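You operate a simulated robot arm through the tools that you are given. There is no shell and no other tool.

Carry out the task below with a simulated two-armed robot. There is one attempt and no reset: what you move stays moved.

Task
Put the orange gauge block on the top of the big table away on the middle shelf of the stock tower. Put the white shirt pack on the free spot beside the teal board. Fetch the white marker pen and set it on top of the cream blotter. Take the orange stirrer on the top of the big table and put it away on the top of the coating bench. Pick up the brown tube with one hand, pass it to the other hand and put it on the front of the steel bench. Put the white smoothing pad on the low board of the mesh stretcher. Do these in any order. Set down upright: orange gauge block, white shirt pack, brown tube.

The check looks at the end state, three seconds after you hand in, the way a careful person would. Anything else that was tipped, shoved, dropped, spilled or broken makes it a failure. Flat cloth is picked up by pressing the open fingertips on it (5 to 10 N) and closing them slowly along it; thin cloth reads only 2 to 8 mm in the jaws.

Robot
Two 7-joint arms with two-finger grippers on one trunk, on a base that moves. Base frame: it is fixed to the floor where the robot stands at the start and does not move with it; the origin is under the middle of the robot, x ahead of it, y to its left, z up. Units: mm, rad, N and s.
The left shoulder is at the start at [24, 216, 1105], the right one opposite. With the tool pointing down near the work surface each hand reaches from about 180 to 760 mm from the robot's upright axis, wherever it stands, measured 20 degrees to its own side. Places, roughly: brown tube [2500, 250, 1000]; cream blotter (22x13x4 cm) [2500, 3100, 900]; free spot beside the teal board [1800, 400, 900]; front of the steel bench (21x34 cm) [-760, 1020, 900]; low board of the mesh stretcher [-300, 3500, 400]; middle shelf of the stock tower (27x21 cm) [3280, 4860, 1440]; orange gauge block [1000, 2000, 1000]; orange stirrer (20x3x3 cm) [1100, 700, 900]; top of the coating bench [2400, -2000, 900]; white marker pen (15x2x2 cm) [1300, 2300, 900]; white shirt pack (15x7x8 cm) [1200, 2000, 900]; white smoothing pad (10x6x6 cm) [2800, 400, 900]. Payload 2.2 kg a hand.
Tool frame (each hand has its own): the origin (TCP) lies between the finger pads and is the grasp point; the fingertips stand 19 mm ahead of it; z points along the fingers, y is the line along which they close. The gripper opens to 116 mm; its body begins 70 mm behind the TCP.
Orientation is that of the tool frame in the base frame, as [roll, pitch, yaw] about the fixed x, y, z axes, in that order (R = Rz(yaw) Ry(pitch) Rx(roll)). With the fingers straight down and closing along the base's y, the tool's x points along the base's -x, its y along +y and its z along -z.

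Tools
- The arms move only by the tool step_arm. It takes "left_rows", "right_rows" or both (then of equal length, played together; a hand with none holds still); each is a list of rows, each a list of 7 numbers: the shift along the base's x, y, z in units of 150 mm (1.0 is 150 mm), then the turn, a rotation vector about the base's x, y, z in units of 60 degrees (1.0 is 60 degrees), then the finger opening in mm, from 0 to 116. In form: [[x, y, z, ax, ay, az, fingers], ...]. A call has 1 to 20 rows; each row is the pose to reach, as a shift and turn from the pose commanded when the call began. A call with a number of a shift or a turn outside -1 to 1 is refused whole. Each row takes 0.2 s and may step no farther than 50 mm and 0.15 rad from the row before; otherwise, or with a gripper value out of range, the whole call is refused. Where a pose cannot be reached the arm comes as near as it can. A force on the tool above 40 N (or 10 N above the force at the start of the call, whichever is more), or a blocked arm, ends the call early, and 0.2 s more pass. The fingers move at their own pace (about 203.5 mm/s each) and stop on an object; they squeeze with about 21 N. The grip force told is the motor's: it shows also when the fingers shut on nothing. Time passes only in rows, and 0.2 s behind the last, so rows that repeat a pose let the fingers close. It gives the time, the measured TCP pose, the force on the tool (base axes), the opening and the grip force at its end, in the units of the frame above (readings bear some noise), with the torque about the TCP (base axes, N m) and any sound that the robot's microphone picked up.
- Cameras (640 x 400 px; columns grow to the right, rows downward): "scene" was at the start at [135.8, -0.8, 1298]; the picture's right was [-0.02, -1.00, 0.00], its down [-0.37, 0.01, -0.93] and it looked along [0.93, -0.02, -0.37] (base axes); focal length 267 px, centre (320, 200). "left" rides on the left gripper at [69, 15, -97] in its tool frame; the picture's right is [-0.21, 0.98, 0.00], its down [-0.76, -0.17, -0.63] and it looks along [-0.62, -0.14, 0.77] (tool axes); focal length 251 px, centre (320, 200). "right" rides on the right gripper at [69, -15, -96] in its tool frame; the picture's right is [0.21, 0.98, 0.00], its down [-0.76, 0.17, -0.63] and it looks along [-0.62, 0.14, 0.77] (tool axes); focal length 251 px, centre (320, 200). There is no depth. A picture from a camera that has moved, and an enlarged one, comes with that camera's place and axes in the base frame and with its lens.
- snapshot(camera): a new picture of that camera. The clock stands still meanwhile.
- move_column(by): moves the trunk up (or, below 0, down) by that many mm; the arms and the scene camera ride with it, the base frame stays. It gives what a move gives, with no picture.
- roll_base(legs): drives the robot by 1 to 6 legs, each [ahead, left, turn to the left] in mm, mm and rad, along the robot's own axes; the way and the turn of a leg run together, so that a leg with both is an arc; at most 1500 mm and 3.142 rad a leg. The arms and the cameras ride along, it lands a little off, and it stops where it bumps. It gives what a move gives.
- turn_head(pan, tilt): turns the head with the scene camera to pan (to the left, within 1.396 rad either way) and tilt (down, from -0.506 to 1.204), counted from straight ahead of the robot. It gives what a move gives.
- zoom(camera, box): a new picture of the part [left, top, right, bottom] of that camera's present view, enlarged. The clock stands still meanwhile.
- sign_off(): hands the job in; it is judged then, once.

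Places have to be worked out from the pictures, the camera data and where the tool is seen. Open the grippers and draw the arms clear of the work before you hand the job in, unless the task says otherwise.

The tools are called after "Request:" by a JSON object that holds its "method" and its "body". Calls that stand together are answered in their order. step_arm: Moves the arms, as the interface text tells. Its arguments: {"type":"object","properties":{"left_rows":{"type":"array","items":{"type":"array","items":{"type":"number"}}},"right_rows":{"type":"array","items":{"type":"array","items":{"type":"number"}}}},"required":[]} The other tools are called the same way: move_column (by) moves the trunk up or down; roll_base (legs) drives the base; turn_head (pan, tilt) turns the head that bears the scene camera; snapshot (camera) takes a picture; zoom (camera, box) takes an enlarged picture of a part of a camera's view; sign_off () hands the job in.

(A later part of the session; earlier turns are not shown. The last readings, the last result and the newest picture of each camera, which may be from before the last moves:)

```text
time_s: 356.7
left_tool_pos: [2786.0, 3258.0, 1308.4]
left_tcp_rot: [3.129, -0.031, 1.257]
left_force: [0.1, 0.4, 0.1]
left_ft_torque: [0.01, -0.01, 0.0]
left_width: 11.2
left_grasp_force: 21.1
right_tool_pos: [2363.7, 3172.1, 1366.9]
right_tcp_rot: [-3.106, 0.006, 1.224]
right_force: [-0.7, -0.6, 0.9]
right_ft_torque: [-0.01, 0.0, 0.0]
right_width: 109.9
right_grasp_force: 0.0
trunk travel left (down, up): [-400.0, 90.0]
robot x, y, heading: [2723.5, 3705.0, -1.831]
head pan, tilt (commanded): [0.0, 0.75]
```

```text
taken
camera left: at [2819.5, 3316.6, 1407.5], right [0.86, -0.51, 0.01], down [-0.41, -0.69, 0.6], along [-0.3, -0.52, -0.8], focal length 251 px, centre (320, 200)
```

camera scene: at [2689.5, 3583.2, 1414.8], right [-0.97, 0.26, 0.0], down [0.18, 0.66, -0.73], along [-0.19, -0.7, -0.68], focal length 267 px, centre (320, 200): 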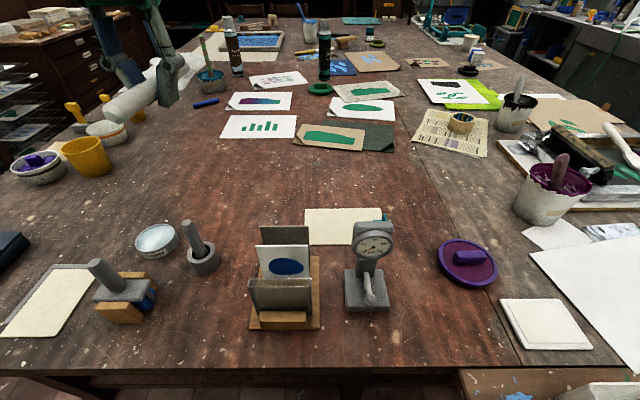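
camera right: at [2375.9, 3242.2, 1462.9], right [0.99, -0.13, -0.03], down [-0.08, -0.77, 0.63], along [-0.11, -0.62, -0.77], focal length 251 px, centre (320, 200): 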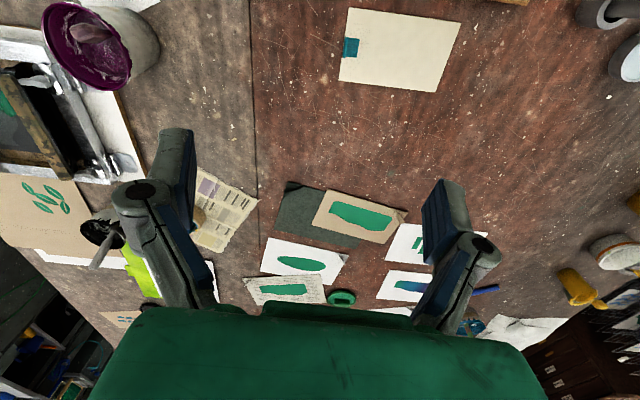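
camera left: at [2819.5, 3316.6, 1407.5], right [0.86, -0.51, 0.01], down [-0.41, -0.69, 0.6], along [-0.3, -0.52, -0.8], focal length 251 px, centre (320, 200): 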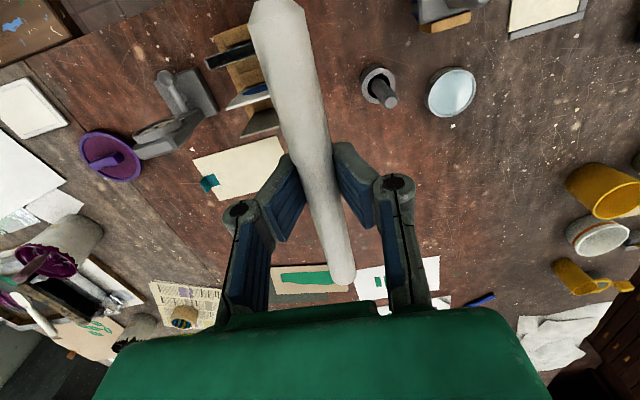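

From above, the right camera confirms the blotter centre near (2497, 3134) with its teal tab on the low-x end. I rotate the left hand so the pen runs along the blotter and bring it above.

Request:
{"method": "step_arm", "body": {"left_rows": [[-0.14, -0.06, 0, 0, 0, -0.14, 0], [-0.28, -0.12, 0, 0, 0, -0.28, 0], [-0.42, -0.18, 0, 0, 0, -0.42, 0], [-0.56, -0.24, 0, 0, 0, -0.56, 0], [-0.7, -0.3, 0, 0, 0, -0.7, 0], [-0.85, -0.37, 0, 0, 0, -0.84, 0], [-1.0, -0.43, 0, 0, 0, -0.98, 0]]}}

Request:
{"method": "step_arm", "body": {"left_rows": [[-0.17, -0.09, 0, 0, 0, -0.11, 0], [-0.34, -0.18, 0, 0, 0, -0.22, 0], [-0.5, -0.27, 0, 0, 0, -0.33, 0], [-0.67, -0.35, 0, 0, 0, -0.444, 0], [-0.83, -0.43, 0, 0, 0, -0.444, 0], [-0.83, -0.43, -0.3, 0, 0, -0.444, 0], [-0.83, -0.43, -0.6, 0, 0, -0.444, 0], [-0.83, -0.43, -0.9, 0, 0, -0.444, 0], [-0.83, -0.43, -0.9, 0, 0, -0.444, 0]]}}

Request:
{"method": "snapshot", "body": {"camera": "scene"}}

Request:
{"method": "snapshot", "body": {"camera": "left"}}

```text
time_s: 358.3
left_tool_pos: [2633.6, 3192.5, 1310.8]
left_tcp_rot: [3.128, -0.023, 0.23]
left_force: [-0.3, -0.3, -0.8]
left_ft_torque: [0.0, 0.0, 0.05]
left_width: 11.1
left_grasp_force: 20.5
right_tool_pos: [2361.8, 3171.6, 1365.8]
right_tcp_rot: [-3.108, 0.006, 1.224]
right_force: [-0.6, 0.4, -0.4]
right_ft_torque: [0.01, -0.03, -0.02]
right_width: 109.9
right_grasp_force: 0.1
trunk travel left (down, up): [-400.0, 90.0]
robot x, y, heading: [2719.7, 3701.8, -1.834]
head pan, tilt (commanded): [0.0, 0.75]
```

```text
time_s: 360.3
left_tool_pos: [2510.5, 3131.7, 1183.3]
left_tcp_rot: [3.129, -0.022, -0.233]
left_force: [0.0, -0.1, -0.2]
left_ft_torque: [-0.02, 0.0, -0.03]
left_width: 10.6
left_grasp_force: 21.1
left hand out of reach, approached as far as the arm can: row 4, 5, 6, 7
right_tool_pos: [2363.9, 3173.9, 1368.6]
right_tcp_rot: [-3.105, 0.009, 1.224]
right_force: [0.4, 0.6, 0.4]
right_ft_torque: [-0.03, -0.01, -0.01]
right_width: 109.9
right_grasp_force: 0.2
trunk travel left (down, up): [-400.0, 90.0]
robot x, y, heading: [2723.4, 3705.5, -1.831]
head pan, tilt (commanded): [0.0, 0.75]
```

```text
taken
camera scene: at [2687.6, 3583.2, 1414.8], right [-0.97, 0.26, 0.0], down [0.18, 0.66, -0.73], along [-0.19, -0.7, -0.68], focal length 267 px, centre (320, 200)
```

scene: 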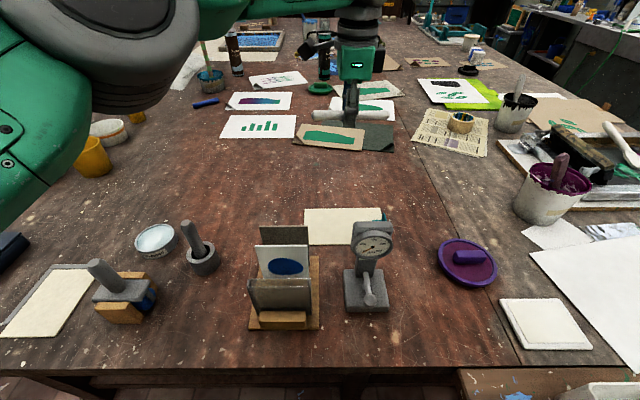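

```text
taken
camera left: at [2572.8, 3101.2, 1280.9], right [-0.43, -0.9, 0.01], down [-0.71, 0.35, 0.61], along [-0.56, 0.26, -0.79], focal length 251 px, centre (320, 200)
```

left: 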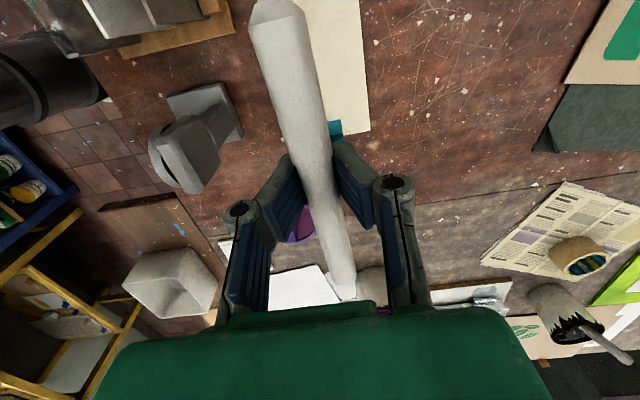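

The left hand is above the blotter with the pen aligned. I descend to about z 905 in two moves, keeping well in front of the dial gauge.

Request:
{"method": "step_arm", "body": {"left_rows": [[0.01, -0.01, -0.25, 0, 0, 0, 0], [0.02, -0.02, -0.5, 0, 0, 0, 0], [0.02, -0.02, -0.75, 0, 0, 0, 0], [0.02, -0.02, -1.0, 0, 0, 0, 0], [0.02, -0.02, -1.0, 0, 0, 0, 0]]}}

Request:
{"method": "snapshot", "body": {"camera": "scene"}}

Request:
{"method": "snapshot", "body": {"camera": "left"}}

```text
time_s: 361.5
left_tool_pos: [2513.4, 3127.9, 1030.0]
left_tcp_rot: [3.129, -0.021, -0.231]
left_force: [0.1, -0.9, -0.1]
left_ft_torque: [0.02, 0.01, 0.01]
left_width: 10.7
left_grasp_force: 21.3
right_tool_pos: [2363.7, 3172.9, 1368.0]
right_tcp_rot: [-3.108, 0.008, 1.223]
right_force: [-0.2, -0.4, -0.1]
right_ft_torque: [-0.02, 0.03, -0.02]
right_width: 109.9
right_grasp_force: 0.1
trunk travel left (down, up): [-400.0, 90.0]
robot x, y, heading: [2723.0, 3704.7, -1.831]
head pan, tilt (commanded): [0.0, 0.75]
```

```text
taken
camera scene: at [2687.4, 3582.4, 1414.7], right [-0.97, 0.26, 0.0], down [0.18, 0.66, -0.73], along [-0.19, -0.7, -0.69], focal length 267 px, centre (320, 200)
```

scene: 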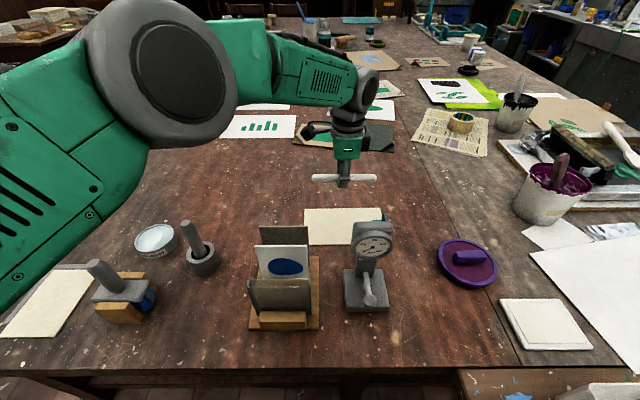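

```text
taken
camera left: at [2575.0, 3098.0, 1126.3], right [-0.43, -0.9, 0.01], down [-0.71, 0.35, 0.61], along [-0.56, 0.26, -0.79], focal length 251 px, centre (320, 200)
```

left: 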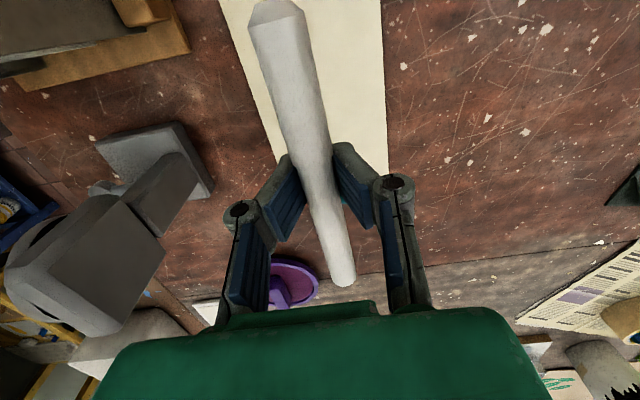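

Blotter edges show evenly on both sides of the pen. I continue down to z about 903.

Request:
{"method": "step_arm", "body": {"left_rows": [[0, 0, -0.25, 0, 0, 0, 0], [0, 0, -0.5, 0, 0, 0, 0], [0, 0, -0.7, 0, 0, 0, 0], [0, 0, -0.82, 0, 0, 0, 0], [0, 0, -0.85, 0, 0, 0, 0], [0, 0, -0.85, 0, 0, 0, 0]]}}

Request:
{"method": "zoom", "body": {"camera": "scene", "box": [260, 160, 440, 290]}}

Request:
{"method": "snapshot", "body": {"camera": "left"}}

```text
time_s: 362.9
left_tool_pos: [2513.5, 3127.0, 901.3]
left_tcp_rot: [3.129, -0.022, -0.233]
left_force: [0.2, -0.7, -0.4]
left_ft_torque: [-0.02, 0.01, -0.01]
left_width: 10.7
left_grasp_force: 20.9
right_tool_pos: [2362.4, 3171.4, 1367.1]
right_tcp_rot: [-3.108, 0.006, 1.223]
right_force: [0.5, -0.8, 0.3]
right_ft_torque: [0.0, -0.03, 0.01]
right_width: 110.2
right_grasp_force: 0.1
trunk travel left (down, up): [-400.0, 90.0]
robot x, y, heading: [2721.4, 3704.7, -1.833]
head pan, tilt (commanded): [0.0, 0.75]
```

```text
3.08 times, centred on (350, 225) of scene
camera zoom: at [2687.0, 3581.9, 1414.6], right [-0.97, 0.26, 0.0], down [0.18, 0.66, -0.73], along [-0.19, -0.7, -0.69], focal length 821 px, centre (228, 123)
```

zoom: 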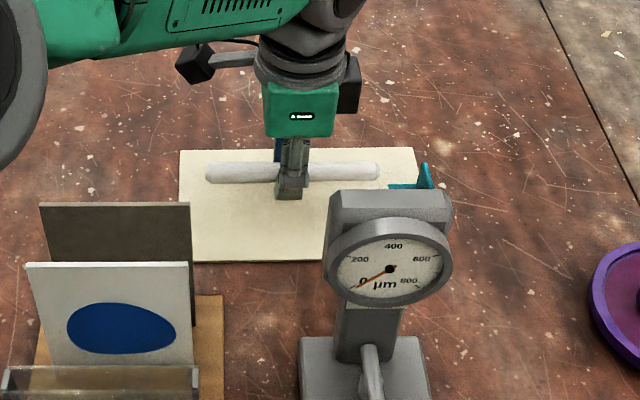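

```text
taken
camera left: at [2575.0, 3097.8, 998.5], right [-0.43, -0.9, 0.01], down [-0.71, 0.35, 0.61], along [-0.56, 0.26, -0.79], focal length 251 px, centre (320, 200)
```

left: 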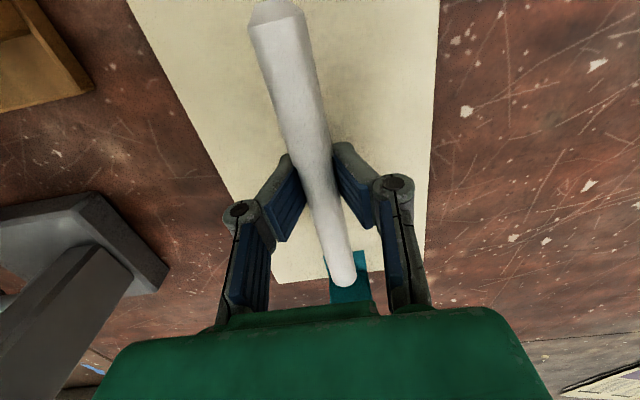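

The pen's far end is about 30 mm short of the tab. I lower in 2 mm steps until the fingertips touch the blotter.

Request:
{"method": "step_arm", "body": {"left_rows": [[0, 0, -0.03, 0, 0, 0, 0], [0, 0, -0.06, 0, 0, 0, 0], [0, 0, -0.075, 0, 0, 0, 0], [0, 0, -0.09, 0, 0, 0, 0], [0, 0, -0.105, 0, 0, 0, 0], [0, 0, -0.12, 0, 0, 0, 0], [0, 0, -0.12, 0, 0, 0, 0]]}}

Request:
{"method": "zoom", "body": {"camera": "scene", "box": [260, 160, 440, 290]}}

```text
time_s: 364.5
left_tool_pos: [2512.3, 3125.2, 883.2]
left_tcp_rot: [3.128, -0.02, -0.232]
left_force: [-1.2, 0.1, 6.9]
left_ft_torque: [0.04, 0.04, -0.03]
left_width: 10.6
left_grasp_force: 20.6
right_tool_pos: [2362.3, 3171.6, 1369.3]
right_tcp_rot: [-3.109, 0.005, 1.224]
right_force: [-0.5, -0.6, -0.7]
right_ft_torque: [0.0, 0.0, -0.03]
right_width: 110.1
right_grasp_force: 0.0
trunk travel left (down, up): [-400.0, 90.0]
robot x, y, heading: [2722.5, 3706.8, -1.832]
head pan, tilt (commanded): [0.0, 0.75]
```

```text
3.08 times, centred on (350, 225) of scene
camera zoom: at [2687.2, 3582.8, 1414.8], right [-0.97, 0.26, 0.0], down [0.18, 0.66, -0.73], along [-0.19, -0.7, -0.69], focal length 821 px, centre (228, 123)
```

zoom: 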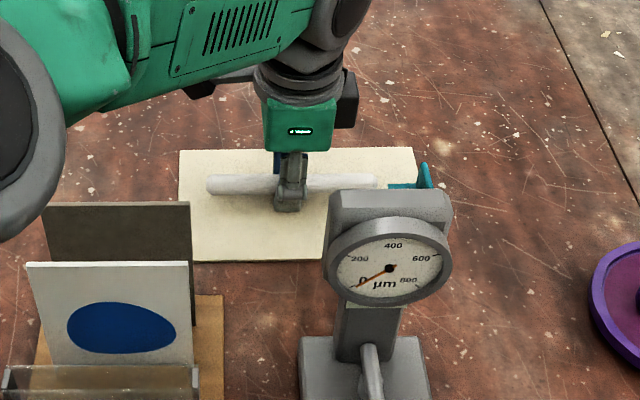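

Tips touch the blotter (7 N). I lift 2 mm and open slowly so the pen settles gently between the fingers.

Request:
{"method": "step_arm", "body": {"left_rows": [[0, 0, 0.015, 0, 0, 0, 8], [0, 0, 0.015, 0, 0, 0, 11], [0, 0, 0.015, 0, 0, 0, 13], [0, 0, 0.015, 0, 0, 0, 15], [0, 0, 0.015, 0, 0, 0, 17], [0, 0, 0.015, 0, 0, 0, 19], [0, 0, 0.015, 0, 0, 0, 21], [0, 0, 0.015, 0, 0, 0, 24], [0, 0, 0.015, 0, 0, 0, 24]]}}

Request:
{"method": "snapshot", "body": {"camera": "left"}}

Request:
{"method": "zoom", "body": {"camera": "scene", "box": [260, 160, 440, 290]}}

```text
time_s: 366.5
left_tool_pos: [2511.9, 3125.2, 883.9]
left_tcp_rot: [3.13, -0.023, -0.234]
left_force: [0.1, 0.3, 1.1]
left_ft_torque: [0.07, -0.01, -0.01]
left_width: 23.7
left_grasp_force: 0.0
right_tool_pos: [2362.8, 3172.9, 1366.7]
right_tcp_rot: [-3.109, 0.005, 1.223]
right_force: [0.2, 0.4, 0.3]
right_ft_torque: [0.03, 0.0, 0.01]
right_width: 109.9
right_grasp_force: 0.1
trunk travel left (down, up): [-400.0, 90.0]
robot x, y, heading: [2719.1, 3703.5, -1.828]
head pan, tilt (commanded): [0.0, 0.75]
```

```text
taken
camera left: at [2574.2, 3096.0, 981.9], right [-0.43, -0.9, 0.01], down [-0.71, 0.35, 0.61], along [-0.56, 0.26, -0.79], focal length 251 px, centre (320, 200)
```

left: 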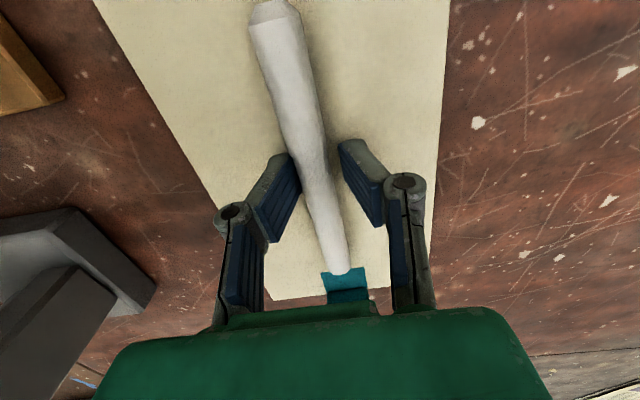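

```text
3.08 times, centred on (350, 225) of scene
camera zoom: at [2687.1, 3582.1, 1414.6], right [-0.97, 0.26, 0.0], down [0.18, 0.66, -0.73], along [-0.19, -0.7, -0.69], focal length 821 px, centre (228, 123)
```

zoom: 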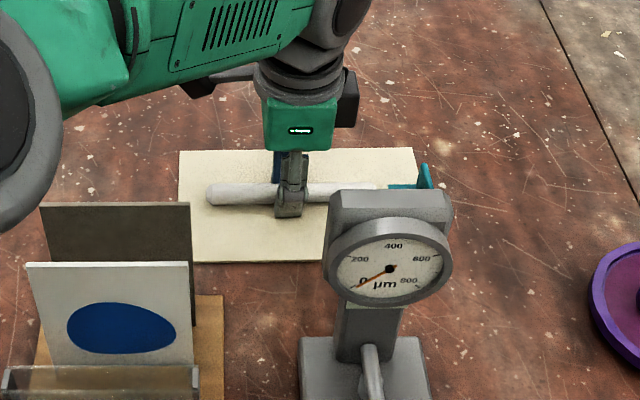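

The pen lies on the blotter between the fingers. I open to 40 mm and lift straight up.

Request:
{"method": "step_arm", "body": {"left_rows": [[0, 0, 0, 0, 0, 0, 30], [0, 0, 0, 0, 0, 0, 36], [0, 0, 0, 0, 0, 0, 40], [0, 0, 0.08, 0, 0, 0, 42], [0, 0, 0.3, 0, 0, 0, 42], [0, 0, 0.6, 0, 0, 0, 42], [0, 0, 0.9, 0, 0, 0, 42], [0, 0, 1.0, 0, 0, 0, 42]]}}

Request:
{"method": "snapshot", "body": {"camera": "left"}}

Request:
{"method": "zoom", "body": {"camera": "scene", "box": [260, 160, 440, 290]}}

```text
time_s: 368.3
left_tool_pos: [2512.3, 3127.4, 1037.4]
left_tcp_rot: [3.129, -0.021, -0.234]
left_force: [0.7, 0.0, 0.7]
left_ft_torque: [0.0, -0.04, 0.02]
left_width: 42.1
left_grasp_force: 0.0
right_tool_pos: [2362.6, 3173.4, 1366.8]
right_tcp_rot: [-3.108, 0.006, 1.225]
right_force: [0.2, -0.1, 0.2]
right_ft_torque: [0.01, 0.0, 0.04]
right_width: 110.1
right_grasp_force: 0.1
trunk travel left (down, up): [-400.0, 90.0]
robot x, y, heading: [2720.4, 3703.5, -1.834]
head pan, tilt (commanded): [0.0, 0.75]
```

```text
taken
camera left: at [2574.2, 3098.3, 1134.0], right [-0.44, -0.9, 0.01], down [-0.71, 0.35, 0.61], along [-0.56, 0.26, -0.79], focal length 251 px, centre (320, 200)
```

left: 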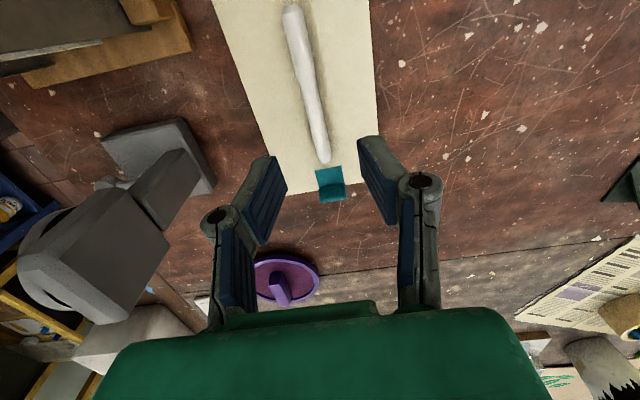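

```text
3.08 times, centred on (350, 225) of scene
camera zoom: at [2687.0, 3582.1, 1414.6], right [-0.97, 0.26, 0.0], down [0.18, 0.66, -0.73], along [-0.19, -0.7, -0.69], focal length 821 px, centre (228, 123)
```

zoom: 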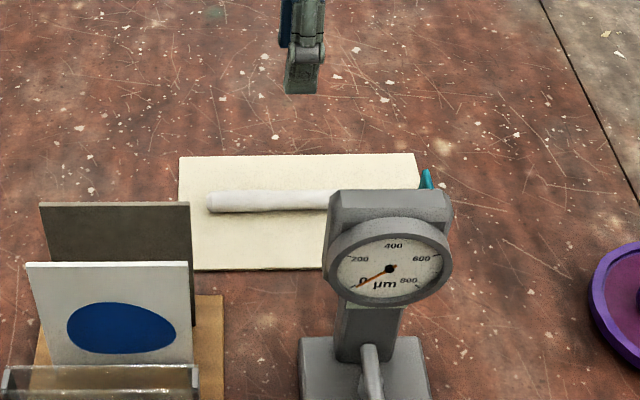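

The pen lies wholly on the blotter. I raise the left hand and bring it back to its parking pose clear of the dial gauge.

Request:
{"method": "step_arm", "body": {"left_rows": [[0, 0, 0.3, 0, 0, 0, 60], [0, 0, 0.6, 0, 0, 0, 80], [0, 0, 0.9, 0, 0, 0, 100], [0.12, 0.06, 1.0, 0, 0, 0.1, 116], [0.3, 0.15, 1.0, 0, 0, 0.24, 116], [0.48, 0.24, 1.0, 0, 0, 0.38, 116], [0.66, 0.33, 1.0, 0, 0, 0.52, 116], [0.84, 0.42, 1.0, 0, 0, 0.66, 116], [1.0, 0.5, 1.0, 0, 0, 0.8, 116], [1.0, 0.5, 1.0, 0, 0, 0.94, 116]]}}

Request:
{"method": "step_arm", "body": {"left_rows": [[0.15, 0.06, 0.1, 0, 0, 0.12, 116], [0.3, 0.12, 0.2, 0, 0, 0.24, 116], [0.45, 0.18, 0.3, 0, 0, 0.36, 116], [0.6, 0.24, 0.4, 0, 0, 0.48, 116], [0.75, 0.3, 0.4, 0, 0, 0.48, 116]]}}

Request:
{"method": "snapshot", "body": {"camera": "right"}}

```text
time_s: 370.5
left_tool_pos: [2661.8, 3202.4, 1184.9]
left_tcp_rot: [3.128, -0.022, 0.753]
left_force: [-0.2, -0.4, 0.4]
left_ft_torque: [0.01, -0.05, 0.02]
left_width: 116.2
left_grasp_force: 0.0
right_tool_pos: [2361.6, 3171.8, 1367.6]
right_tcp_rot: [-3.108, 0.006, 1.224]
right_force: [0.6, 0.0, -0.9]
right_ft_torque: [-0.01, 0.02, 0.03]
right_width: 110.0
right_grasp_force: 0.0
trunk travel left (down, up): [-400.0, 90.0]
robot x, y, heading: [2721.0, 3705.1, -1.828]
head pan, tilt (commanded): [0.0, 0.75]
```

```text
time_s: 371.7
left_tool_pos: [2777.8, 3246.8, 1244.8]
left_tcp_rot: [3.128, -0.021, 1.254]
left_force: [-0.4, -0.3, -0.3]
left_ft_torque: [-0.05, 0.02, 0.01]
left_width: 115.9
left_grasp_force: 0.0
right_tool_pos: [2365.1, 3172.1, 1368.2]
right_tcp_rot: [-3.107, 0.007, 1.224]
right_force: [0.1, -0.5, 0.4]
right_ft_torque: [0.02, 0.0, 0.01]
right_width: 110.0
right_grasp_force: 0.1
trunk travel left (down, up): [-400.0, 90.0]
robot x, y, heading: [2721.6, 3708.8, -1.832]
head pan, tilt (commanded): [0.0, 0.75]
```

```text
taken
camera right: at [2376.7, 3242.7, 1463.3], right [0.99, -0.13, -0.04], down [-0.08, -0.77, 0.63], along [-0.11, -0.62, -0.77], focal length 251 px, centre (320, 200)
```

right: 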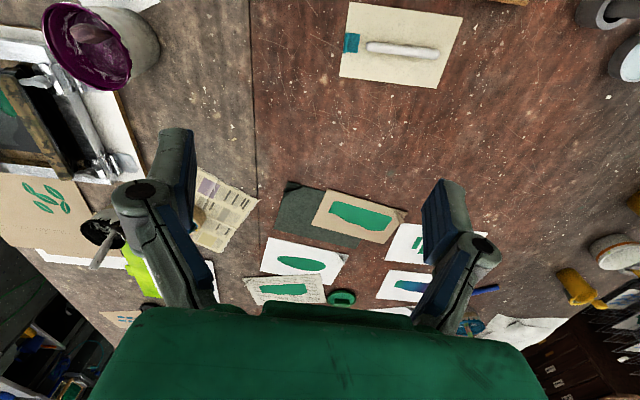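

The pen rests on the blotter. Last task: the shirt pack. I back off and drive around the back of the table to its left side, hands still high, ending facing the table near the pack.

Request:
{"method": "roll_base", "body": {"legs": [[-300, 0, 0], [0, -1400, 0], [0, -290, 0], [0, 0, 1.55], [0, -1300, 0], [0, -980, 0]]}}

Request:
{"method": "turn_head", "body": {"pan": -0.1, "tilt": 0.6}}

Request:
{"method": "snapshot", "body": {"camera": "scene"}}

```text
time_s: 396.4
left_tool_pos: [989.0, 2276.0, 1250.6]
left_tcp_rot: [3.095, -0.017, 2.805]
left_force: [-0.5, -0.9, 0.5]
left_ft_torque: [0.1, -0.06, -0.03]
left_width: 116.2
left_grasp_force: 0.1
right_tool_pos: [1053.7, 1857.1, 1364.7]
right_tcp_rot: [-3.139, 0.006, 2.774]
right_force: [-1.6, -1.8, 1.6]
right_ft_torque: [0.17, -0.09, -0.01]
right_width: 110.0
right_grasp_force: 0.1
trunk travel left (down, up): [-400.0, 90.0]
robot x, y, heading: [543.2, 2266.5, -0.275]
head pan, tilt (commanded): [0.0, 0.75]
```

```text
time_s: 397.1
left_tool_pos: [1000.5, 2322.8, 1245.2]
left_tcp_rot: [3.134, -0.016, 2.807]
left_force: [0.2, 0.5, -0.2]
left_ft_torque: [-0.04, 0.01, -0.01]
left_width: 116.0
left_grasp_force: 0.0
right_tool_pos: [1067.8, 1909.7, 1373.2]
right_tcp_rot: [-3.102, 0.011, 2.778]
right_force: [0.9, 2.5, 0.0]
right_ft_torque: [-0.13, 0.05, 0.02]
right_width: 110.1
right_grasp_force: 0.1
trunk travel left (down, up): [-400.0, 90.0]
robot x, y, heading: [538.9, 2268.5, -0.277]
head pan, tilt (commanded): [-0.099, 0.6]
```

```text
taken
camera scene: at [679.3, 2265.6, 1427.1], right [-0.36, -0.93, 0.03], down [-0.54, 0.18, -0.82], along [0.76, -0.32, -0.57], focal length 267 px, centre (320, 200)
```

scene: 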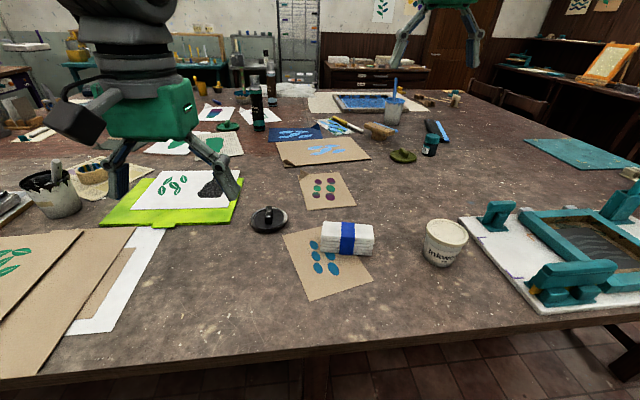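

I lower the trunk to its normal height and let the robot settle, then look again.

Request:
{"method": "move_column", "body": {"by": -150}}

Request:
{"method": "snapshot", "body": {"camera": "scene"}}

Request:
{"method": "zoom", "body": {"camera": "scene", "box": [280, 150, 440, 270]}}

Request:
{"method": "snapshot", "body": {"camera": "right"}}

```text
time_s: 398.9
left_tool_pos: [1004.8, 2328.7, 1093.1]
left_tcp_rot: [3.141, -0.018, 2.803]
left_force: [1.3, 0.2, -0.2]
left_ft_torque: [-0.01, 0.06, 0.01]
left_width: 116.2
left_grasp_force: 0.0
right_tool_pos: [1070.6, 1918.0, 1224.0]
right_tcp_rot: [-3.095, 0.01, 2.776]
right_force: [-0.4, 0.3, -1.1]
right_ft_torque: [-0.04, 0.01, 0.01]
right_width: 110.1
right_grasp_force: 0.0
trunk travel left (down, up): [-250.0, 240.0]
robot x, y, heading: [544.3, 2272.1, -0.28]
head pan, tilt (commanded): [-0.099, 0.6]
```

```text
taken
camera scene: at [681.3, 2269.2, 1276.5], right [-0.37, -0.93, 0.04], down [-0.54, 0.18, -0.82], along [0.76, -0.32, -0.57], focal length 267 px, centre (320, 200)
```

scene: 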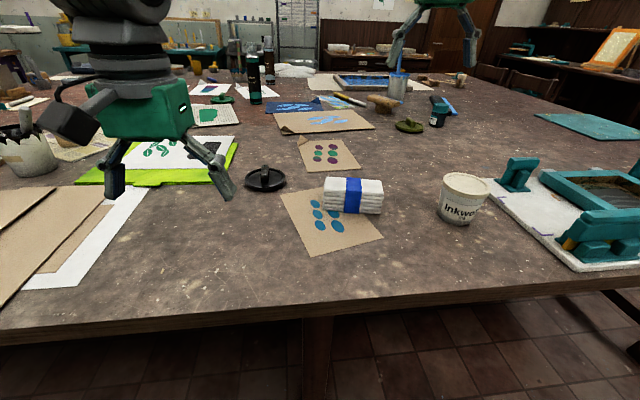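

```text
3.33 times, centred on (360, 210) of scene
camera zoom: at [681.3, 2269.2, 1276.5], right [-0.37, -0.93, 0.04], down [-0.54, 0.18, -0.82], along [0.76, -0.32, -0.57], focal length 890 px, centre (187, 167)
```

zoom: 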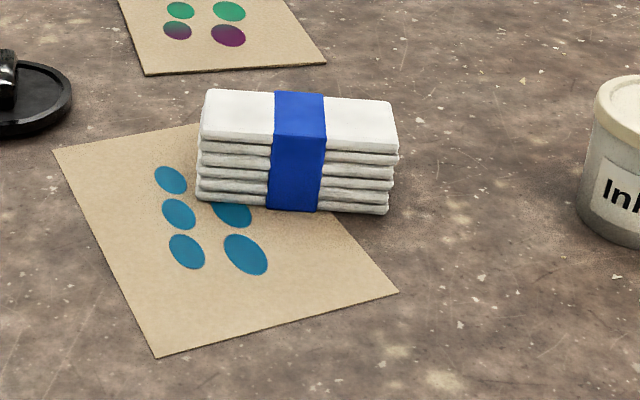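

```text
taken
camera right: at [1001.1, 1932.4, 1318.7], right [0.15, 0.99, -0.05], down [0.77, -0.09, 0.63], along [0.62, -0.13, -0.77], focal length 251 px, centre (320, 200)
```

right: 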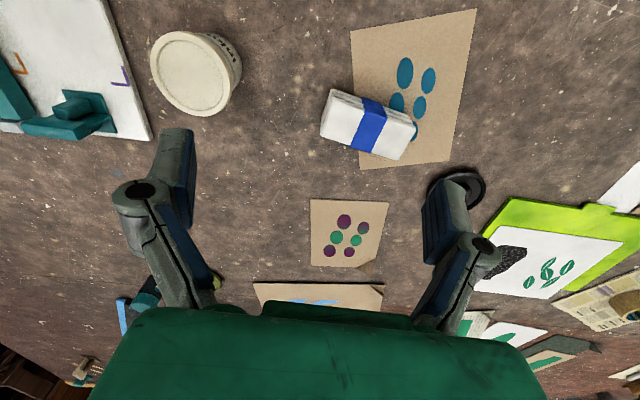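

The shirt pack lies at about (1185, 1964), its long axis at about 1.12 rad, some 60 mm high. I drive 110 mm closer, then turn the right hand so it closes across the pack's short side.

Request:
{"method": "roll_base", "body": {"legs": [[110, 0, 0]]}}

Request:
{"method": "step_arm", "body": {"right_rows": [[0.01, 0.07, -0.05, 0, 0, 0.14, 112], [0.02, 0.14, -0.15, 0, 0, 0.28, 114], [0.03, 0.21, -0.25, 0, 0, 0.42, 116], [0.04, 0.28, -0.35, 0, 0, 0.56, 116], [0.05, 0.35, -0.45, 0, 0, 0.7, 116], [0.06, 0.42, -0.55, 0, 0, 0.84, 116], [0.06, 0.48, -0.65, 0, 0, 0.98, 116]]}}

Request:
{"method": "step_arm", "body": {"right_rows": [[0, 0, -0.1, 0, 0, 0.14, 116], [0, 0, -0.2, 0, 0, 0.28, 116], [0, 0, -0.25, 0, 0, 0.42, 116], [0, 0, -0.25, 0, 0, 0.444, 116]]}}

Request:
{"method": "snapshot", "body": {"camera": "right"}}

Request:
{"method": "snapshot", "body": {"camera": "scene"}}

```text
time_s: 400.1
left_tool_pos: [1084.3, 2220.3, 1103.7]
left_tcp_rot: [3.075, -0.018, 2.799]
left_force: [-0.3, -1.0, -0.3]
left_ft_torque: [0.14, -0.03, -0.02]
left_width: 116.1
left_grasp_force: 0.0
right_tool_pos: [1150.2, 1800.2, 1211.9]
right_tcp_rot: [3.126, 0.004, 2.767]
right_force: [-1.5, -2.6, 0.7]
right_ft_torque: [0.21, -0.07, -0.01]
right_width: 110.1
right_grasp_force: 0.0
trunk travel left (down, up): [-250.0, 240.0]
robot x, y, heading: [645.1, 2224.3, -0.277]
head pan, tilt (commanded): [-0.099, 0.6]
```

```text
time_s: 401.7
left_tool_pos: [1086.4, 2230.1, 1101.9]
left_tcp_rot: [3.089, -0.013, 2.798]
left_force: [-0.6, -1.7, -0.3]
left_ft_torque: [0.08, -0.02, -0.02]
left_width: 115.8
left_grasp_force: 0.0
right_tool_pos: [1162.5, 1883.4, 1121.2]
right_tcp_rot: [-3.138, 0.021, -2.489]
right_force: [-0.6, -2.2, -0.1]
right_ft_torque: [0.13, -0.02, 0.01]
right_width: 116.0
right_grasp_force: 0.1
trunk travel left (down, up): [-250.0, 240.0]
robot x, y, heading: [642.2, 2219.6, -0.276]
head pan, tilt (commanded): [-0.099, 0.6]
```

```text
time_s: 402.9
left_tool_pos: [1089.0, 2252.4, 1101.0]
left_tcp_rot: [3.111, -0.01, 2.796]
left_force: [0.8, 0.3, 1.0]
left_ft_torque: [-0.04, -0.02, -0.01]
left_width: 116.3
left_grasp_force: 0.0
right_tool_pos: [1162.8, 1907.4, 1087.1]
right_tcp_rot: [-3.124, 0.005, -2.022]
right_force: [0.5, 0.7, 0.1]
right_ft_torque: [0.0, -0.03, 0.03]
right_width: 116.0
right_grasp_force: 0.0
trunk travel left (down, up): [-250.0, 240.0]
robot x, y, heading: [646.0, 2216.3, -0.28]
head pan, tilt (commanded): [-0.099, 0.6]
stopped in row 4 (right hand): the arm was blocked; the commanded pose is now the measured one
```

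```text
taken
camera right: at [1145.0, 1839.1, 1183.6], right [-0.97, 0.23, -0.02], down [0.17, 0.76, 0.63], along [0.16, 0.61, -0.77], focal length 251 px, centre (320, 200)
```

right: 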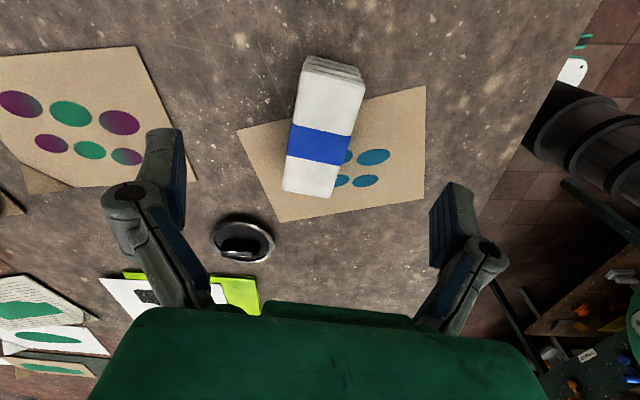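

```text
taken
camera scene: at [764.5, 2165.4, 1277.5], right [-0.37, -0.93, -0.01], down [-0.53, 0.21, -0.82], along [0.77, -0.3, -0.57], focal length 267 px, centre (320, 200)
```

scene: 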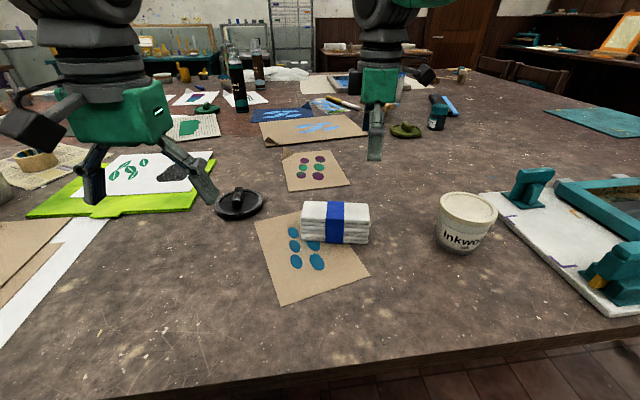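

The robot is swaying a little after the long sideways drive, which upset the readings. I hold still for a few seconds to let it settle and check again.

Request:
{"method": "step_arm", "body": {"right_rows": [[0, 0, 0, 0, 0, 0, 116], [0, 0, 0, 0, 0, 0, 116], [0, 0, 0, 0, 0, 0, 116], [0, 0, 0, 0, 0, 0, 116], [0, 0, 0, 0, 0, 0, 116], [0, 0, 0, 0, 0, 0, 116], [0, 0, 0, 0, 0, 0, 116], [0, 0, 0, 0, 0, 0, 116], [0, 0, 0, 0, 0, 0, 116], [0, 0, 0, 0, 0, 0, 116]]}}

Request:
{"method": "step_arm", "body": {"right_rows": [[0, 0, 0, 0, 0, 0, 116], [0, 0, 0, 0, 0, 0, 116], [0, 0, 0, 0, 0, 0, 116], [0, 0, 0, 0, 0, 0, 116], [0, 0, 0, 0, 0, 0, 116], [0, 0, 0, 0, 0, 0, 116], [0, 0, 0, 0, 0, 0, 116], [0, 0, 0, 0, 0, 0, 116], [0, 0, 0, 0, 0, 0, 116], [0, 0, 0, 0, 0, 0, 116]]}}

Request:
{"method": "snapshot", "body": {"camera": "right"}}

Request:
{"method": "snapshot", "body": {"camera": "left"}}

```text
time_s: 405.1
left_tool_pos: [1083.0, 2229.0, 1102.0]
left_tcp_rot: [3.091, -0.011, 2.792]
left_force: [-0.9, -1.2, 0.2]
left_ft_torque: [0.04, 0.01, -0.06]
left_width: 116.2
left_grasp_force: 0.0
right_tool_pos: [1158.8, 1882.1, 1084.5]
right_tcp_rot: [-3.128, 0.024, -2.028]
right_force: [-0.1, -1.1, 0.3]
right_ft_torque: [0.08, 0.0, 0.01]
right_width: 116.0
right_grasp_force: 0.2
trunk travel left (down, up): [-250.0, 240.0]
robot x, y, heading: [640.8, 2215.1, -0.273]
head pan, tilt (commanded): [-0.099, 0.6]
```

```text
time_s: 407.3
left_tool_pos: [1093.0, 2267.9, 1097.8]
left_tcp_rot: [3.123, -0.01, 2.797]
left_force: [0.2, 0.3, -0.6]
left_ft_torque: [-0.06, 0.0, 0.0]
left_width: 115.9
left_grasp_force: 0.0
right_tool_pos: [1168.8, 1922.6, 1089.1]
right_tcp_rot: [-3.122, -0.007, -2.02]
right_force: [0.5, 0.9, 0.2]
right_ft_torque: [-0.11, 0.02, 0.0]
right_width: 116.1
right_grasp_force: 0.0
trunk travel left (down, up): [-250.0, 240.0]
robot x, y, heading: [643.2, 2218.7, -0.281]
head pan, tilt (commanded): [-0.099, 0.6]
```

```text
taken
camera right: at [1150.8, 1855.2, 1185.1], right [-0.97, 0.23, -0.02], down [0.17, 0.76, 0.62], along [0.16, 0.6, -0.78], focal length 251 px, centre (320, 200)
```

right: 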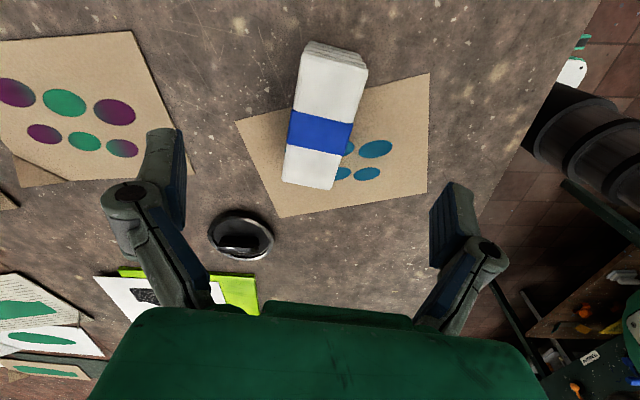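

```text
taken
camera left: at [1034.2, 2303.1, 1195.1], right [0.53, 0.85, 0.02], down [0.66, -0.42, 0.62], along [0.53, -0.32, -0.78], focal length 251 px, centre (320, 200)
```

left: 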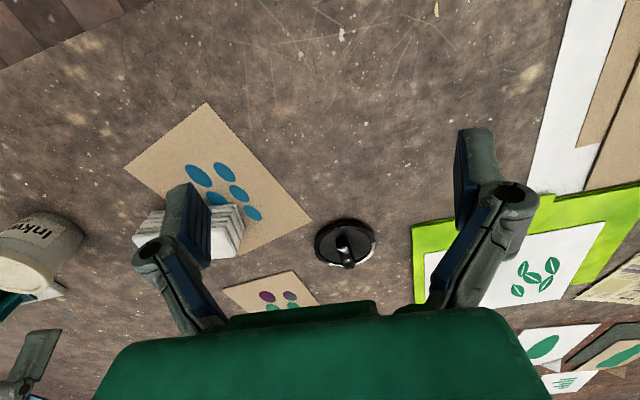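

The sway is still there, so I wait longer before touching anything.

Request:
{"method": "step_arm", "body": {"right_rows": [[0, 0, 0, 0, 0, 0, 116], [0, 0, 0, 0, 0, 0, 116], [0, 0, 0, 0, 0, 0, 116], [0, 0, 0, 0, 0, 0, 116], [0, 0, 0, 0, 0, 0, 116], [0, 0, 0, 0, 0, 0, 116], [0, 0, 0, 0, 0, 0, 116], [0, 0, 0, 0, 0, 0, 116], [0, 0, 0, 0, 0, 0, 116], [0, 0, 0, 0, 0, 0, 116], [0, 0, 0, 0, 0, 0, 116], [0, 0, 0, 0, 0, 0, 116], [0, 0, 0, 0, 0, 0, 116], [0, 0, 0, 0, 0, 0, 116], [0, 0, 0, 0, 0, 0, 116], [0, 0, 0, 0, 0, 0, 116], [0, 0, 0, 0, 0, 0, 116], [0, 0, 0, 0, 0, 0, 116], [0, 0, 0, 0, 0, 0, 116], [0, 0, 0, 0, 0, 0, 116]]}}

Request:
{"method": "step_arm", "body": {"right_rows": [[0, 0, 0, 0, 0, 0, 116], [0, 0, 0, 0, 0, 0, 116]]}}

Request:
{"method": "step_arm", "body": {"right_rows": [[0, 0, 0, 0, 0, 0, 116], [0, 0, 0, 0, 0, 0, 116]]}}

Request:
{"method": "step_arm", "body": {"right_rows": [[0, 0, 0, 0, 0, 0, 116], [0, 0, 0, 0, 0, 0, 116]]}}

```text
time_s: 411.5
left_tool_pos: [1090.2, 2256.1, 1100.0]
left_tcp_rot: [3.115, -0.009, 2.798]
left_force: [0.3, 0.7, -0.7]
left_ft_torque: [-0.06, -0.02, 0.02]
left_width: 116.1
left_grasp_force: 0.1
right_tool_pos: [1165.1, 1909.8, 1086.7]
right_tcp_rot: [-3.124, 0.002, -2.021]
right_force: [0.1, 1.0, 0.6]
right_ft_torque: [-0.09, -0.02, 0.01]
right_width: 116.1
right_grasp_force: 0.2
trunk travel left (down, up): [-250.0, 240.0]
robot x, y, heading: [644.3, 2215.5, -0.275]
head pan, tilt (commanded): [-0.099, 0.6]
```

```text
time_s: 412.1
left_tool_pos: [1083.2, 2230.5, 1103.0]
left_tcp_rot: [3.093, -0.01, 2.794]
left_force: [-0.2, -1.9, 0.3]
left_ft_torque: [0.16, -0.03, -0.01]
left_width: 116.0
left_grasp_force: 0.0
right_tool_pos: [1157.7, 1883.4, 1083.6]
right_tcp_rot: [-3.127, 0.024, -2.026]
right_force: [0.9, -0.5, -0.1]
right_ft_torque: [0.13, -0.01, 0.03]
right_width: 115.9
right_grasp_force: 0.0
trunk travel left (down, up): [-250.0, 240.0]
robot x, y, heading: [641.8, 2213.0, -0.277]
head pan, tilt (commanded): [-0.099, 0.6]
```

```text
time_s: 412.7
left_tool_pos: [1088.0, 2248.4, 1099.5]
left_tcp_rot: [3.104, -0.01, 2.795]
left_force: [-0.9, 0.2, 0.5]
left_ft_torque: [-0.01, -0.01, -0.01]
left_width: 116.2
left_grasp_force: 0.0
right_tool_pos: [1162.2, 1900.3, 1087.4]
right_tcp_rot: [-3.127, 0.008, -2.026]
right_force: [-0.4, 0.1, 1.2]
right_ft_torque: [0.01, 0.03, -0.01]
right_width: 115.9
right_grasp_force: 0.0
trunk travel left (down, up): [-250.0, 240.0]
robot x, y, heading: [641.4, 2215.9, -0.278]
head pan, tilt (commanded): [-0.099, 0.6]
```

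```text
time_s: 413.3
left_tool_pos: [1091.8, 2260.1, 1097.8]
left_tcp_rot: [3.114, -0.01, 2.798]
left_force: [0.4, 0.4, 0.8]
left_ft_torque: [-0.03, 0.04, -0.05]
left_width: 115.8
left_grasp_force: 0.1
right_tool_pos: [1166.6, 1913.9, 1086.6]
right_tcp_rot: [-3.124, 0.0, -2.021]
right_force: [0.1, 1.3, 0.0]
right_ft_torque: [-0.11, 0.01, -0.01]
right_width: 115.9
right_grasp_force: 0.0
trunk travel left (down, up): [-250.0, 240.0]
robot x, y, heading: [643.2, 2217.4, -0.278]
head pan, tilt (commanded): [-0.099, 0.6]
```

The sway is decaying slowly (about half every 6 s). I wait some more, about 17 s.

Request:
{"method": "step_arm", "body": {"right_rows": [[0, 0, 0, 0, 0, 0, 116], [0, 0, 0, 0, 0, 0, 116], [0, 0, 0, 0, 0, 0, 116], [0, 0, 0, 0, 0, 0, 116], [0, 0, 0, 0, 0, 0, 116], [0, 0, 0, 0, 0, 0, 116], [0, 0, 0, 0, 0, 0, 116], [0, 0, 0, 0, 0, 0, 116], [0, 0, 0, 0, 0, 0, 116], [0, 0, 0, 0, 0, 0, 116], [0, 0, 0, 0, 0, 0, 116], [0, 0, 0, 0, 0, 0, 116], [0, 0, 0, 0, 0, 0, 116], [0, 0, 0, 0, 0, 0, 116], [0, 0, 0, 0, 0, 0, 116], [0, 0, 0, 0, 0, 0, 116], [0, 0, 0, 0, 0, 0, 116], [0, 0, 0, 0, 0, 0, 116], [0, 0, 0, 0, 0, 0, 116], [0, 0, 0, 0, 0, 0, 116]]}}

Request:
{"method": "step_arm", "body": {"right_rows": [[0, 0, 0, 0, 0, 0, 116], [0, 0, 0, 0, 0, 0, 116], [0, 0, 0, 0, 0, 0, 116], [0, 0, 0, 0, 0, 0, 116], [0, 0, 0, 0, 0, 0, 116], [0, 0, 0, 0, 0, 0, 116], [0, 0, 0, 0, 0, 0, 116], [0, 0, 0, 0, 0, 0, 116], [0, 0, 0, 0, 0, 0, 116], [0, 0, 0, 0, 0, 0, 116], [0, 0, 0, 0, 0, 0, 116], [0, 0, 0, 0, 0, 0, 116], [0, 0, 0, 0, 0, 0, 116], [0, 0, 0, 0, 0, 0, 116], [0, 0, 0, 0, 0, 0, 116], [0, 0, 0, 0, 0, 0, 116], [0, 0, 0, 0, 0, 0, 116], [0, 0, 0, 0, 0, 0, 116], [0, 0, 0, 0, 0, 0, 116], [0, 0, 0, 0, 0, 0, 116]]}}

Request:
{"method": "step_arm", "body": {"right_rows": [[0, 0, 0, 0, 0, 0, 116], [0, 0, 0, 0, 0, 0, 116], [0, 0, 0, 0, 0, 0, 116], [0, 0, 0, 0, 0, 0, 116], [0, 0, 0, 0, 0, 0, 116], [0, 0, 0, 0, 0, 0, 116], [0, 0, 0, 0, 0, 0, 116], [0, 0, 0, 0, 0, 0, 116], [0, 0, 0, 0, 0, 0, 116], [0, 0, 0, 0, 0, 0, 116], [0, 0, 0, 0, 0, 0, 116], [0, 0, 0, 0, 0, 0, 116], [0, 0, 0, 0, 0, 0, 116], [0, 0, 0, 0, 0, 0, 116], [0, 0, 0, 0, 0, 0, 116], [0, 0, 0, 0, 0, 0, 116], [0, 0, 0, 0, 0, 0, 116], [0, 0, 0, 0, 0, 0, 116], [0, 0, 0, 0, 0, 0, 116], [0, 0, 0, 0, 0, 0, 116]]}}

Request:
{"method": "step_arm", "body": {"right_rows": [[0, 0, 0, 0, 0, 0, 116], [0, 0, 0, 0, 0, 0, 116]]}}

Request:
{"method": "step_arm", "body": {"right_rows": [[0, 0, 0, 0, 0, 0, 116], [0, 0, 0, 0, 0, 0, 116]]}}

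```text
time_s: 417.5
left_tool_pos: [1088.1, 2248.4, 1100.2]
left_tcp_rot: [3.106, -0.01, 2.795]
left_force: [1.1, -0.1, -0.2]
left_ft_torque: [-0.03, 0.03, 0.0]
left_width: 116.0
left_grasp_force: 0.2
right_tool_pos: [1162.4, 1900.8, 1086.8]
right_tcp_rot: [-3.127, 0.009, -2.024]
right_force: [-0.8, 1.1, 0.3]
right_ft_torque: [0.0, 0.01, -0.01]
right_width: 116.0
right_grasp_force: 0.0
trunk travel left (down, up): [-250.0, 240.0]
robot x, y, heading: [642.0, 2212.2, -0.278]
head pan, tilt (commanded): [-0.099, 0.6]
```

```text
time_s: 421.7
left_tool_pos: [1087.8, 2248.5, 1099.0]
left_tcp_rot: [3.105, -0.008, 2.795]
left_force: [0.4, 0.3, -0.5]
left_ft_torque: [0.0, 0.0, 0.0]
left_width: 116.2
left_grasp_force: 0.1
right_tool_pos: [1162.8, 1899.6, 1086.6]
right_tcp_rot: [-3.124, 0.01, -2.025]
right_force: [-0.1, 0.9, 0.2]
right_ft_torque: [-0.02, -0.03, 0.02]
right_width: 116.0
right_grasp_force: 0.0
trunk travel left (down, up): [-250.0, 240.0]
robot x, y, heading: [643.3, 2214.6, -0.279]
head pan, tilt (commanded): [-0.099, 0.6]
```

```text
time_s: 425.9
left_tool_pos: [1088.9, 2247.0, 1101.9]
left_tcp_rot: [3.105, -0.01, 2.795]
left_force: [-0.6, 0.6, -0.1]
left_ft_torque: [0.0, 0.01, 0.0]
left_width: 115.9
left_grasp_force: 0.1
right_tool_pos: [1163.7, 1899.1, 1087.0]
right_tcp_rot: [-3.126, 0.01, -2.025]
right_force: [-0.3, -0.8, -0.1]
right_ft_torque: [0.0, -0.01, -0.02]
right_width: 116.4
right_grasp_force: 0.1
trunk travel left (down, up): [-250.0, 240.0]
robot x, y, heading: [641.8, 2212.0, -0.276]
head pan, tilt (commanded): [-0.099, 0.6]
```

```text
time_s: 426.5
left_tool_pos: [1087.9, 2245.8, 1100.1]
left_tcp_rot: [3.105, -0.011, 2.796]
left_force: [-0.1, 0.3, -0.6]
left_ft_torque: [0.0, -0.01, -0.01]
left_width: 116.2
left_grasp_force: 0.2
right_tool_pos: [1164.3, 1899.6, 1086.8]
right_tcp_rot: [-3.126, 0.012, -2.023]
right_force: [0.0, -0.1, 0.5]
right_ft_torque: [0.04, -0.01, 0.01]
right_width: 115.9
right_grasp_force: 0.0
trunk travel left (down, up): [-250.0, 240.0]
robot x, y, heading: [644.4, 2217.5, -0.279]
head pan, tilt (commanded): [-0.099, 0.6]
```

```text
time_s: 427.1
left_tool_pos: [1087.1, 2246.7, 1099.7]
left_tcp_rot: [3.106, -0.01, 2.796]
left_force: [0.3, 0.2, -0.1]
left_ft_torque: [-0.02, 0.04, 0.01]
left_width: 116.0
left_grasp_force: 0.1
right_tool_pos: [1163.0, 1899.7, 1087.6]
right_tcp_rot: [-3.126, 0.009, -2.025]
right_force: [0.0, 0.5, -0.3]
right_ft_torque: [-0.01, 0.0, -0.03]
right_width: 115.9
right_grasp_force: 0.0
trunk travel left (down, up): [-250.0, 240.0]
robot x, y, heading: [645.2, 2215.0, -0.275]
head pan, tilt (commanded): [-0.099, 0.6]
```

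Settled now. I take fresh pictures to locate the pack precisely.

Request:
{"method": "snapshot", "body": {"camera": "right"}}

Request:
{"method": "zoom", "body": {"camera": "scene", "box": [250, 140, 450, 300]}}

```text
taken
camera right: at [1144.0, 1831.0, 1181.8], right [-0.97, 0.24, -0.02], down [0.17, 0.75, 0.64], along [0.16, 0.62, -0.77], focal length 251 px, centre (320, 200)
```

right: 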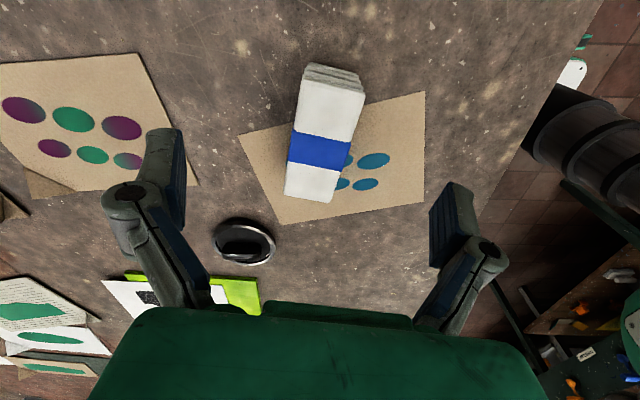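

```text
2.50 times, centred on (350, 220) of scene
camera zoom: at [766.5, 2171.8, 1277.6], right [-0.37, -0.93, 0.0], down [-0.53, 0.21, -0.82], along [0.77, -0.3, -0.57], focal length 667 px, centre (245, 150)
```

zoom: 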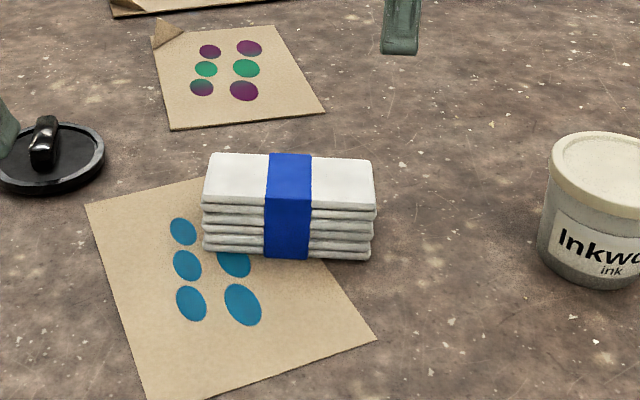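

The pack's centre is about (1180, 1967), top at z 925. I move over it and lower to just above it for a check.

Request:
{"method": "step_arm", "body": {"right_rows": [[0.04, 0.15, 0, 0, 0, 0, 116], [0.08, 0.3, 0, 0, 0, 0, 116], [0.11, 0.45, 0, 0, 0, 0, 116], [0.11, 0.45, -0.25, 0, 0, 0, 116], [0.11, 0.45, -0.5, 0, 0, 0, 116], [0.11, 0.45, -0.75, 0, 0, 0, 116], [0.11, 0.45, -0.8, 0, 0, 0, 116], [0.11, 0.45, -0.8, 0, 0, 0, 116]]}}

Request:
{"method": "snapshot", "body": {"camera": "right"}}

Request:
{"method": "zoom", "body": {"camera": "scene", "box": [250, 140, 450, 300]}}

```text
time_s: 428.9
left_tool_pos: [1087.8, 2247.1, 1101.1]
left_tcp_rot: [3.104, -0.01, 2.797]
left_force: [-0.7, -0.8, -0.6]
left_ft_torque: [0.02, 0.01, -0.02]
left_width: 115.8
left_grasp_force: 0.1
right_tool_pos: [1178.8, 1967.3, 966.9]
right_tcp_rot: [-3.125, 0.008, -2.025]
right_force: [0.0, -0.4, -0.1]
right_ft_torque: [-0.03, -0.01, 0.0]
right_width: 115.8
right_grasp_force: 0.0
trunk travel left (down, up): [-250.0, 240.0]
robot x, y, heading: [640.5, 2220.4, -0.278]
head pan, tilt (commanded): [-0.099, 0.6]
```

```text
taken
camera right: at [1160.1, 1899.1, 1061.8], right [-0.97, 0.24, -0.02], down [0.17, 0.75, 0.64], along [0.16, 0.62, -0.77], focal length 251 px, centre (320, 200)
```

right: 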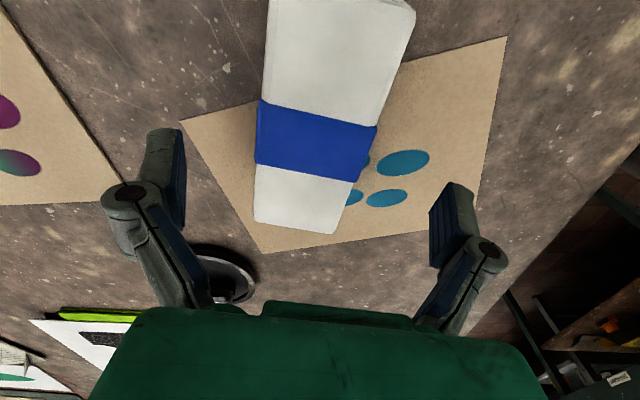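

```text
2.50 times, centred on (350, 220) of scene
camera zoom: at [766.8, 2172.2, 1277.6], right [-0.37, -0.93, 0.0], down [-0.53, 0.21, -0.82], along [0.76, -0.3, -0.57], focal length 667 px, centre (245, 150)
```

zoom: 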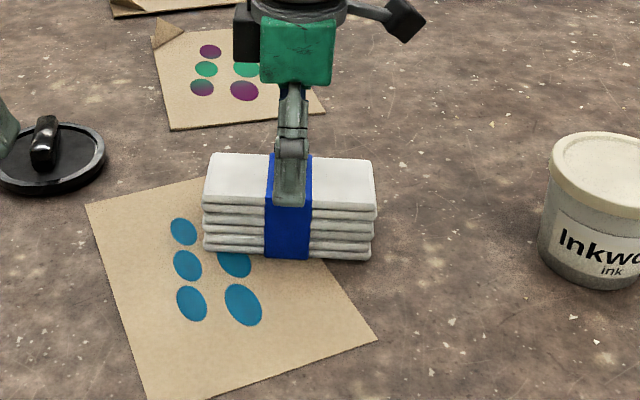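

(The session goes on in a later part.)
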